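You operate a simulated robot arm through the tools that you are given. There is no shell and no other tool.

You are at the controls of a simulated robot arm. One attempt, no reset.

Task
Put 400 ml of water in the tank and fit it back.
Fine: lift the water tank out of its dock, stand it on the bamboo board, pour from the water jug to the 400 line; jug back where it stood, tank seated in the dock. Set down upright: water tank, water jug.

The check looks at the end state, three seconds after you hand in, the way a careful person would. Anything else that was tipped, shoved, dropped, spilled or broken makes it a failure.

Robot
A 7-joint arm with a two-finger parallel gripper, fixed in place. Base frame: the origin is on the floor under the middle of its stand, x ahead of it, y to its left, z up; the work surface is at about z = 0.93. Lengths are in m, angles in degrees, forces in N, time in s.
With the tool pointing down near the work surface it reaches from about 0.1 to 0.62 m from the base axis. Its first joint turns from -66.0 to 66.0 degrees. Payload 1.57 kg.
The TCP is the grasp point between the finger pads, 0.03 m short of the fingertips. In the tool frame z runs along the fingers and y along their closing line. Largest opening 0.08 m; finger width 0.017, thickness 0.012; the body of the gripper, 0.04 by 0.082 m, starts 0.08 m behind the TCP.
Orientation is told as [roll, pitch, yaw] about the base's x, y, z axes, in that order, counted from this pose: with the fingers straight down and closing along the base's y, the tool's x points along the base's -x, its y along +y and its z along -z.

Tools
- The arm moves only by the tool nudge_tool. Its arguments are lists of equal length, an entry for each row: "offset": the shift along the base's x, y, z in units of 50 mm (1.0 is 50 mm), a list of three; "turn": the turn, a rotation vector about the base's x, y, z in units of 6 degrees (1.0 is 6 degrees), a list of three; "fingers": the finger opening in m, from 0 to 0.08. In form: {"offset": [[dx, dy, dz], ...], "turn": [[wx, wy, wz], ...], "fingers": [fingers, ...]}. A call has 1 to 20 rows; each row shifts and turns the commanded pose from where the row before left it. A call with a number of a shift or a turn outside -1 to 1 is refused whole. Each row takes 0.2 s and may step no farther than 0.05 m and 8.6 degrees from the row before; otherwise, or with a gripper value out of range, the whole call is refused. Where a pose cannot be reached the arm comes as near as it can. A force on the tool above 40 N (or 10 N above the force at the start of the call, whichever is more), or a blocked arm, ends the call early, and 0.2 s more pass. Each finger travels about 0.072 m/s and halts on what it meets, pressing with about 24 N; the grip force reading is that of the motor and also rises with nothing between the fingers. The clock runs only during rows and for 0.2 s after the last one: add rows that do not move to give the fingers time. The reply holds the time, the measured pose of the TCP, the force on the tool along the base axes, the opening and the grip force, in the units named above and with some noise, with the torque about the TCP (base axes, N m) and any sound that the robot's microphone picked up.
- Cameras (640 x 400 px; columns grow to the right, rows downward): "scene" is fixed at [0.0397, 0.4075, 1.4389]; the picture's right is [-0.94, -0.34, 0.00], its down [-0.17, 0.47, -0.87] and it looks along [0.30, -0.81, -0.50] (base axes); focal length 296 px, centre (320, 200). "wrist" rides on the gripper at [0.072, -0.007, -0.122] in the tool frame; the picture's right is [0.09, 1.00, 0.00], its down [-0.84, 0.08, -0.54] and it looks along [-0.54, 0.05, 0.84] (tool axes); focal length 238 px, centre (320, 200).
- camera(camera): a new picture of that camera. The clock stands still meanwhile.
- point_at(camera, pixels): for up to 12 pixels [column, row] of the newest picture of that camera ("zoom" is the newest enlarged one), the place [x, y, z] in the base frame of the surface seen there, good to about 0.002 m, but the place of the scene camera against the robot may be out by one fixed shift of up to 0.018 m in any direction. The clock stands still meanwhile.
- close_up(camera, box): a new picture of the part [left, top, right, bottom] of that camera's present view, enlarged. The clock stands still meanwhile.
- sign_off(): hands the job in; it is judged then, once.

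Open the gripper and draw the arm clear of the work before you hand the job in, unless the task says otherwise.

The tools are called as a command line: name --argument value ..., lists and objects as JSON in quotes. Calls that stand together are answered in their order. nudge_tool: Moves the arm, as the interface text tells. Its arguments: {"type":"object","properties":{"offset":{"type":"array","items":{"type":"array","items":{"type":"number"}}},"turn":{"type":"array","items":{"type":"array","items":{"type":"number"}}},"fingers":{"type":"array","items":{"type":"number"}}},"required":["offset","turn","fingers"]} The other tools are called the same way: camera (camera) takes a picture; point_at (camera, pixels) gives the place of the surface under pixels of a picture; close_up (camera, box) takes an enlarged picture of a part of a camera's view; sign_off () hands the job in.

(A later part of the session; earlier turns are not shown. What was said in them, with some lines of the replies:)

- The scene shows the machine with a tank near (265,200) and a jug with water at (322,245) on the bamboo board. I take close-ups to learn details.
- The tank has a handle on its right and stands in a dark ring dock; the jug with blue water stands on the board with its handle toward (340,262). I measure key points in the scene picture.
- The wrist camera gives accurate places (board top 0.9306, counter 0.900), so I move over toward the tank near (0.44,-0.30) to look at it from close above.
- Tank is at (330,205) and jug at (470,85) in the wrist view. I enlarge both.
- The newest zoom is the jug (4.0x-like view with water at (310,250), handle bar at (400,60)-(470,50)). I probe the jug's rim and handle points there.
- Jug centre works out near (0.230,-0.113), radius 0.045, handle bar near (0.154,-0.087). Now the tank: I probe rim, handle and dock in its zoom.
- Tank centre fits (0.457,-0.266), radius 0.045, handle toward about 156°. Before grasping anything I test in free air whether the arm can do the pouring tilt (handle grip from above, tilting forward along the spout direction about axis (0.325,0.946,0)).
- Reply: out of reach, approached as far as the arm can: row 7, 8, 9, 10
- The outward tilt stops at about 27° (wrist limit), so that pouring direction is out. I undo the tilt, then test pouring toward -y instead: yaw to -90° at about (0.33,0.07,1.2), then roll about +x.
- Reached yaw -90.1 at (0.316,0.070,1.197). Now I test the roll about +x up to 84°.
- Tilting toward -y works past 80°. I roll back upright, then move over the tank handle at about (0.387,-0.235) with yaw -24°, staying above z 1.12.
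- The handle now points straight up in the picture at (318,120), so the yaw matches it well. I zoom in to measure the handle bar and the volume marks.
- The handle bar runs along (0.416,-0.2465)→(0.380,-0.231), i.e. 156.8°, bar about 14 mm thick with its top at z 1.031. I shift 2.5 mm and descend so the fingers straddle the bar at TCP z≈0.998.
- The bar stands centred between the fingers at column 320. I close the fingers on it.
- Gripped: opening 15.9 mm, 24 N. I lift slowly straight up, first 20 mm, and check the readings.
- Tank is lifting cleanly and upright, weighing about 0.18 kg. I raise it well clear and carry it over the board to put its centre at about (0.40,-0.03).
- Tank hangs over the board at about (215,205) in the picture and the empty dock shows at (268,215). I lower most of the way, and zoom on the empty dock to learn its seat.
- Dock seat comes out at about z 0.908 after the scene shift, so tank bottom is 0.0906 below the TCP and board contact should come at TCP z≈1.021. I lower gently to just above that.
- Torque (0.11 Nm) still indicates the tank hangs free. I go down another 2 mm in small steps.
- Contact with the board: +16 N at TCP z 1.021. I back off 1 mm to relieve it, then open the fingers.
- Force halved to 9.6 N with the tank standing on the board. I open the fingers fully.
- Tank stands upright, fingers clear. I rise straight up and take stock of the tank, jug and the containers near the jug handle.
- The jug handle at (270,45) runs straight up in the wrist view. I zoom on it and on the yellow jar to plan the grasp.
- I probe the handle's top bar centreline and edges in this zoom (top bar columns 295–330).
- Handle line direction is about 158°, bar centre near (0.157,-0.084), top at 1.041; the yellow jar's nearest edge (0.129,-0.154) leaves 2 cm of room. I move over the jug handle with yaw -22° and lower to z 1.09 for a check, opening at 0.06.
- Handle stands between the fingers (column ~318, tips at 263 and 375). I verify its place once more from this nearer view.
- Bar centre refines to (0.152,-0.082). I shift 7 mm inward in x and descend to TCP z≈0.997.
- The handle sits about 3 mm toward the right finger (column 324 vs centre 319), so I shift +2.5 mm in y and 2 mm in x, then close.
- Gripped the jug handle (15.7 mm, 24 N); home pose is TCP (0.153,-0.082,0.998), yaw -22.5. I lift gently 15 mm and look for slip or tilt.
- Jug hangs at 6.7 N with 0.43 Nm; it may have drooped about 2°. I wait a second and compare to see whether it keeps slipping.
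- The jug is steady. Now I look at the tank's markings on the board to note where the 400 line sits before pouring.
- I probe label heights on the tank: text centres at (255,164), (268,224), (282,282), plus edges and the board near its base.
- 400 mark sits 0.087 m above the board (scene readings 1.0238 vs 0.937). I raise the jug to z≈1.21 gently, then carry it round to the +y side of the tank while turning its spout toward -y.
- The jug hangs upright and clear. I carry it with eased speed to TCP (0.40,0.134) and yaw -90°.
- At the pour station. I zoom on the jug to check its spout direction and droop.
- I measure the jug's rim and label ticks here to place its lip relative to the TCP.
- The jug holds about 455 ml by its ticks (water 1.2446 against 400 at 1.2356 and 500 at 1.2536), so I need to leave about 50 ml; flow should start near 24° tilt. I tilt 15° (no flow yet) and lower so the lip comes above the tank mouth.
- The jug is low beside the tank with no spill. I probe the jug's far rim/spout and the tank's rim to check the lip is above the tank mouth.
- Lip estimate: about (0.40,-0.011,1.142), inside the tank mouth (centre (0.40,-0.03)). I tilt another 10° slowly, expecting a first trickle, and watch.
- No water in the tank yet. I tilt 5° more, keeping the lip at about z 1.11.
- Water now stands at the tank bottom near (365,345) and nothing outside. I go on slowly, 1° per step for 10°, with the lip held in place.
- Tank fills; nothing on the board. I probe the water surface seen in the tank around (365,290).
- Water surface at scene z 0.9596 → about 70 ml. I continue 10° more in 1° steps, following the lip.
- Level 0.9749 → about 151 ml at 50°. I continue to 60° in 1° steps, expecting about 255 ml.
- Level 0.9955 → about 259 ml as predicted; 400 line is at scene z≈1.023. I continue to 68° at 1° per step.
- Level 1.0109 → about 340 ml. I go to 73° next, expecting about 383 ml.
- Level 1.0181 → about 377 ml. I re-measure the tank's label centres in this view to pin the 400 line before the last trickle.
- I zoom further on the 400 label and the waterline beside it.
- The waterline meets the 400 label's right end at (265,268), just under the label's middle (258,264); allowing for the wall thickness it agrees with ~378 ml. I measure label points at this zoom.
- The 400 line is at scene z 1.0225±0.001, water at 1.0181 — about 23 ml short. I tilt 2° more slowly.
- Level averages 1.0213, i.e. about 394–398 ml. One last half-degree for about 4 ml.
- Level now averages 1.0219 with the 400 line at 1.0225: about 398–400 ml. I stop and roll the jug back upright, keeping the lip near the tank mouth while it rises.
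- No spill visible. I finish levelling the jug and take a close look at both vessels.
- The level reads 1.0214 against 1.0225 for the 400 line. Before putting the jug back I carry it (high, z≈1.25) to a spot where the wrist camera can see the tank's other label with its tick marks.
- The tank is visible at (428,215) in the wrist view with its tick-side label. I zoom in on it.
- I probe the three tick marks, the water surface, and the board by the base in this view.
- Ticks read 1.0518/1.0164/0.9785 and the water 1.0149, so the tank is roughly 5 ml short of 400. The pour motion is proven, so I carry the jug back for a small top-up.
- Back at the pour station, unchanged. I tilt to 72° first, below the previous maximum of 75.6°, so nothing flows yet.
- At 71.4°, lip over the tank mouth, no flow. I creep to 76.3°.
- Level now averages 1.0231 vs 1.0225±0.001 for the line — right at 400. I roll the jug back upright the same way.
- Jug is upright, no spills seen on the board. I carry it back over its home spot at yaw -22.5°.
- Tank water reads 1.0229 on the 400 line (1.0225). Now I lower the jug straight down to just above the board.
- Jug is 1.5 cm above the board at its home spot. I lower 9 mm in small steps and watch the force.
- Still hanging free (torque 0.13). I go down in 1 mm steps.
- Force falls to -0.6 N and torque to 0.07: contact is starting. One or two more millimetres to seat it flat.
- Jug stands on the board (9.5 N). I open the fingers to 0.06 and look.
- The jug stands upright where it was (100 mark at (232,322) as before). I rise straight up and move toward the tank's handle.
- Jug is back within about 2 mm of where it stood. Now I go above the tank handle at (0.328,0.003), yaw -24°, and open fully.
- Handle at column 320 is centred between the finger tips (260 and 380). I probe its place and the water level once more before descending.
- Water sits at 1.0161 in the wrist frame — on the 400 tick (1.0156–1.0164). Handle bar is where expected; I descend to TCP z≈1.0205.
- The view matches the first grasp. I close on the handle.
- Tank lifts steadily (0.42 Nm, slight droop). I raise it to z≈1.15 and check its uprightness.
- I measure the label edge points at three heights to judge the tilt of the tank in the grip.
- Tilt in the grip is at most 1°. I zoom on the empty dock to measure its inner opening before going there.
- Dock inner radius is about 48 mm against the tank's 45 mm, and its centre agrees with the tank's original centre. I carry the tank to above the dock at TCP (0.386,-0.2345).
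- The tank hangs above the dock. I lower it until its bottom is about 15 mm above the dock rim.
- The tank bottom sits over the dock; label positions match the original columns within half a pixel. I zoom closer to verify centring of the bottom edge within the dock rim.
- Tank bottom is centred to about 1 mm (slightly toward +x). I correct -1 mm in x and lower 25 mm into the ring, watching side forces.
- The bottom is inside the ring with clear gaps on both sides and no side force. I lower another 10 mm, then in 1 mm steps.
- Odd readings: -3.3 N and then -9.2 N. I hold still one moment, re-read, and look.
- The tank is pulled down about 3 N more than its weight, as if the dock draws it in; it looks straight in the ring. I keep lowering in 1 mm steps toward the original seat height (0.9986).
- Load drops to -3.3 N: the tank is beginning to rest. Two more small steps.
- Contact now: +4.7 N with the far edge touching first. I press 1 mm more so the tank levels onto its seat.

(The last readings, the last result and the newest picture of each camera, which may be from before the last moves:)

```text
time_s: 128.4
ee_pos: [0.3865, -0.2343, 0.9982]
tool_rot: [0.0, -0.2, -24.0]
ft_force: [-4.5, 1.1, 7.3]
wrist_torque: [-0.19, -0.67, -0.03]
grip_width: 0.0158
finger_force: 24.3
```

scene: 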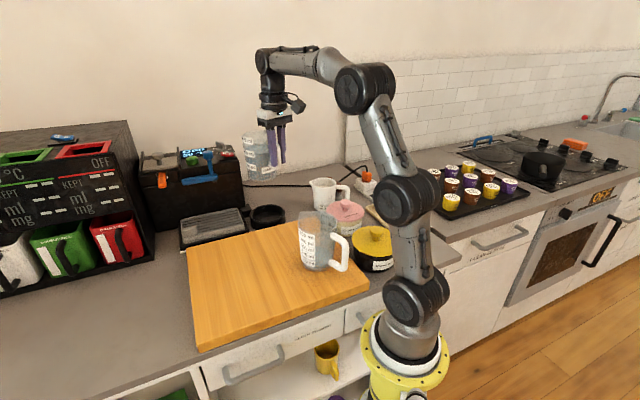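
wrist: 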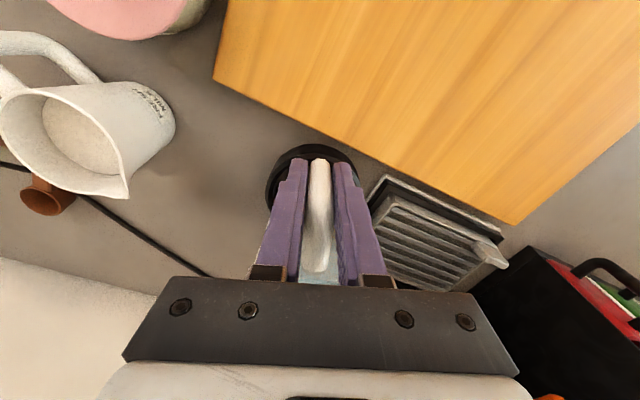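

TCP z 0.998 matches the original seat height; force 7 N. I release the handle.

nudge_tool --offset '[[0, 0, 0.01], [0, 0, 0], [0, 0, 0], [0, 0, 0], [0, 0, 0], [0, 0, 0], [0, 0, 0]]' --turn '[[0, 0, 0], [0, 0, 0], [0, 0, 0], [0, 0, 0], [0, 0, 0], [0, 0, 0], [0, 0, 0]]' --fingers '[0.016, 0.025, 0.04, 0.06, 0.075, 0.075, 0.075]'

close_up --camera "scene" --box '[230, 160, 310, 240]'

camera --camera "wrist"

```text
time_s: 130.0
ee_pos: [0.3867, -0.2344, 0.9986]
tool_rot: [-0.1, -0.1, -24.0]
ft_force: [-0.6, 0.2, 0.9]
wrist_torque: [-0.02, 0.0, 0.02]
grip_width: 0.075
finger_force: 0.0
```

```text
5.00 times, centred on (270, 200) of scene
```

zoom: 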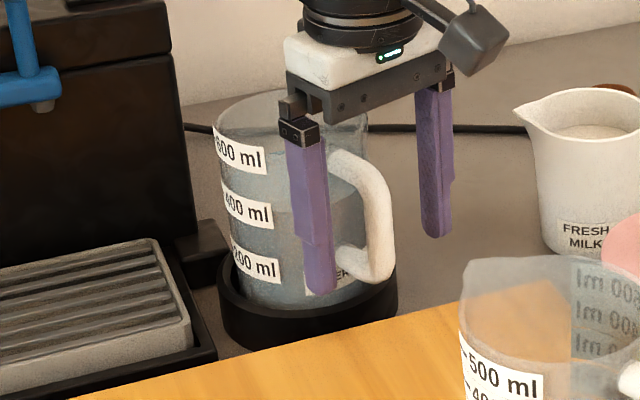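

```text
taken
```

wrist: 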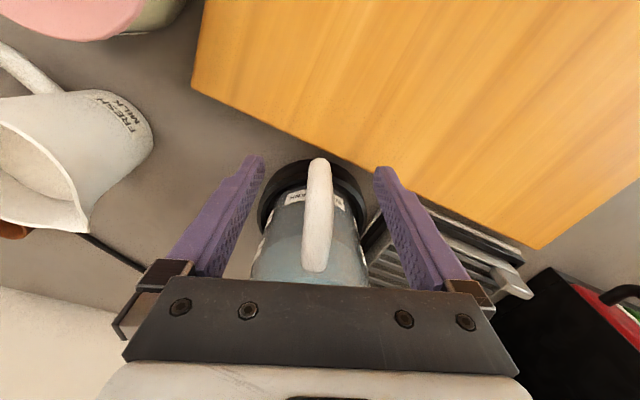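

Labels sit at the same pixels as before removal (400 label at (255.6,202) vs (255.3,202.3)). I rise straight up and inspect from above.

nudge_tool --offset '[[0, 0, 0.3], [0, 0, 0.6], [0, 0, 0.8], [0, 0, 0.8], [0, 0, 0.8], [0, 0, 0.7], [0, 0, 0]]' --turn '[[0, 0, 0], [0, 0, 0], [0, 0, 0], [0, 0, 0], [0, 0, 0], [0, 0, 0], [0, 0, 0]]' --fingers '[0.08, 0.08, 0.08, 0.08, 0.08, 0.08, 0.08]'

camera --camera "wrist"

close_up --camera "wrist" --box '[270, 90, 370, 210]'

point_at --camera "zoom" --pixels '[[316, 100], [313, 140], [320, 60], [187, 260], [215, 210], [385, 215], [202, 330], [300, 230], [320, 240], [280, 250], [340, 250], [310, 270]]'

camera --camera "scene"

```text
time_s: 131.6
ee_pos: [0.3898, -0.2354, 1.2007]
tool_rot: [0.0, -0.1, -24.1]
ft_force: [-0.3, -0.6, -0.6]
wrist_torque: [-0.03, 0.0, 0.0]
grip_width: 0.0801
finger_force: 0.0
```

```text
taken
```

wrist: 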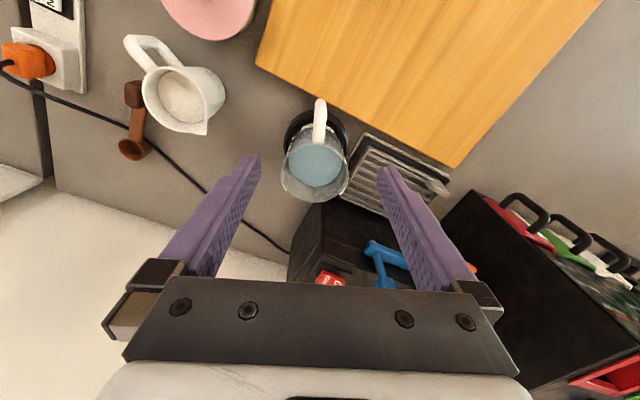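

```text
3.33 times, centred on (320, 150) of wrist
```

zoom: 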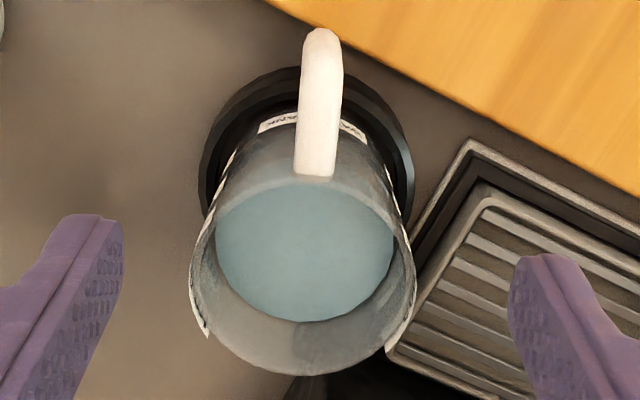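

```text
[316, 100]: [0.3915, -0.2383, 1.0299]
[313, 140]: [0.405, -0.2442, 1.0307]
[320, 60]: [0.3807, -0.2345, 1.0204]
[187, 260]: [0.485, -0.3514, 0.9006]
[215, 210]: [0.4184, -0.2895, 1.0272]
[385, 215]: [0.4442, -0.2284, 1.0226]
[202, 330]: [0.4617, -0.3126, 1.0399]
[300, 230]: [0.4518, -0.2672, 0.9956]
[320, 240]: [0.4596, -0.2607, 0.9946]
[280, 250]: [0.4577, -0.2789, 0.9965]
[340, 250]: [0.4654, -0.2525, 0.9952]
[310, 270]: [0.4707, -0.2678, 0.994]
```

```text
taken
```

scene: 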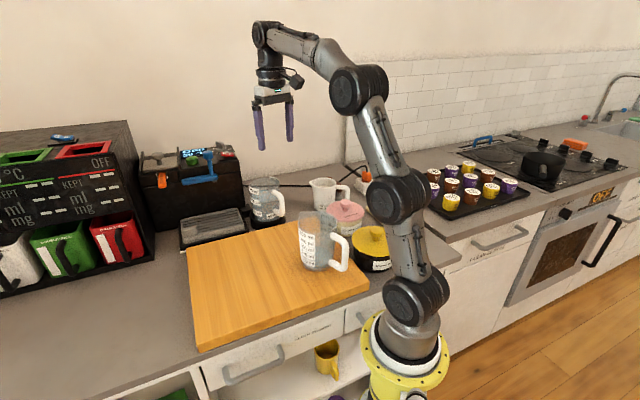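

Handle top (1.030) and water (0.995) show the tank seated at its original height. I draw the arm back to about its starting pose, then inspect the board for any drops.

nudge_tool --offset '[[-0.2, 0.3, 0.3], [-0.26, 0.6, 0.3], [-0.26, 0.6, 0.3], [-0.26, 0.6, 0.3], [-0.26, 0.6, 0.3], [-0.26, 0.6, 0.3], [-0.1, 0.2, 0], [0, 0, 0]]' --turn '[[0, 0, 0.5], [0, 0, 0.6], [0, 0, 0.6], [0, 0, 0.6], [0, 0, 0.6], [0, 0, 0.6], [0, 0, 0.5], [0, 0, 0]]' --fingers '[0.08, 0.08, 0.08, 0.08, 0.08, 0.08, 0.08, 0.08]'

camera --camera "wrist"

close_up --camera "scene" --box '[180, 170, 380, 360]'

close_up --camera "scene" --box '[260, 170, 420, 290]'

close_up --camera "scene" --box '[140, 130, 300, 250]'

```text
time_s: 133.4
ee_pos: [0.3061, -0.0577, 1.2908]
tool_rot: [0.0, -0.2, 0.1]
ft_force: [0.7, 0.2, -0.1]
wrist_torque: [0.0, 0.0, 0.0]
grip_width: 0.0801
finger_force: 0.1
```

```text
taken
```

wrist: 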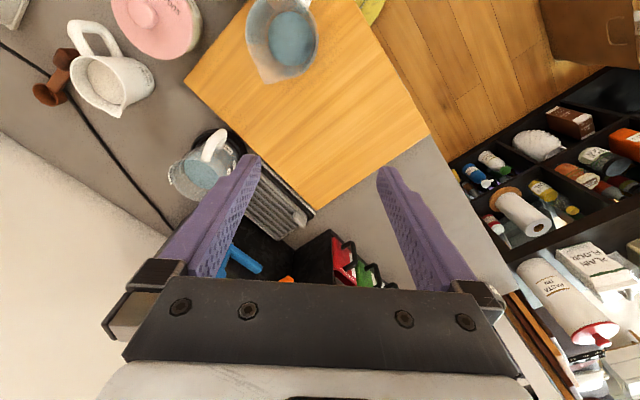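

```text
2.11 times, centred on (280, 265) of scene
```

zoom: 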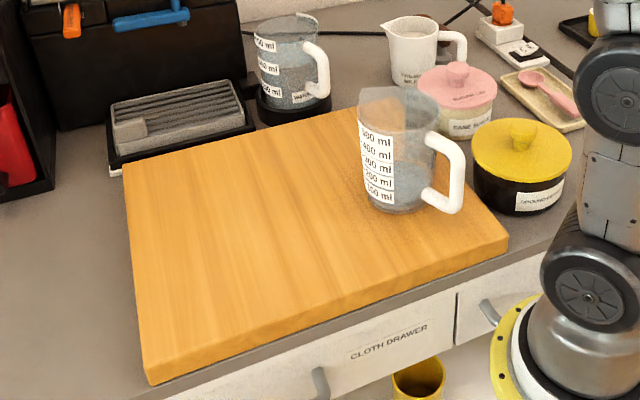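

```text
3.33 times, centred on (340, 230) of scene
```

zoom: 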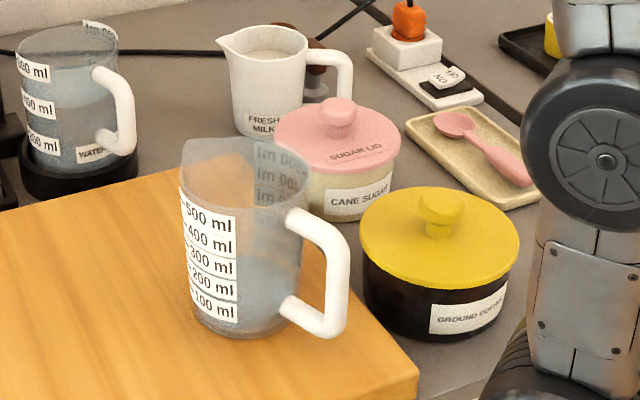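

```text
3.33 times, centred on (220, 190) of scene
```

zoom: 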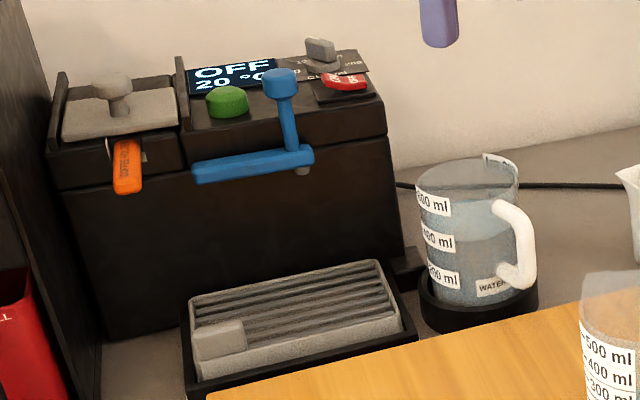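

Tank in the dock and jug on the board stand at the same pixels as at the start (tank handle (515,245), jug label (210,260)), the water is on the 400 line, the board is dry, and the arm is open and clear. I hand in.

sign_off

```text
The job is handed in.
```

The tank is back in its dock with about 400 ml of water, and I've handed the job in. I haven't seen the verdict of the check.

- **Fill:** the water surface measured 1.0161 m, against 1.0156–1.0164 m for the tank's 400 mark. My readings are good to roughly 5 ml. The first pour came out about 5 ml short, so I topped it up.
- **Tank:** it sits upright in the dock at its original height, and its handle is within about 2 mm of its original place. Over the last few millimetres the dock pulled it down by about 3 N more than its weight; I don't know why, but it seated normally.
- **Jug:** it stands upright on the board within about 2 mm of its original spot, with the rest of its water still in it.
- **Everything else:** I saw no spills on the board or counter, and nothing else was moved. The gripper is open and the arm is back near its starting pose.
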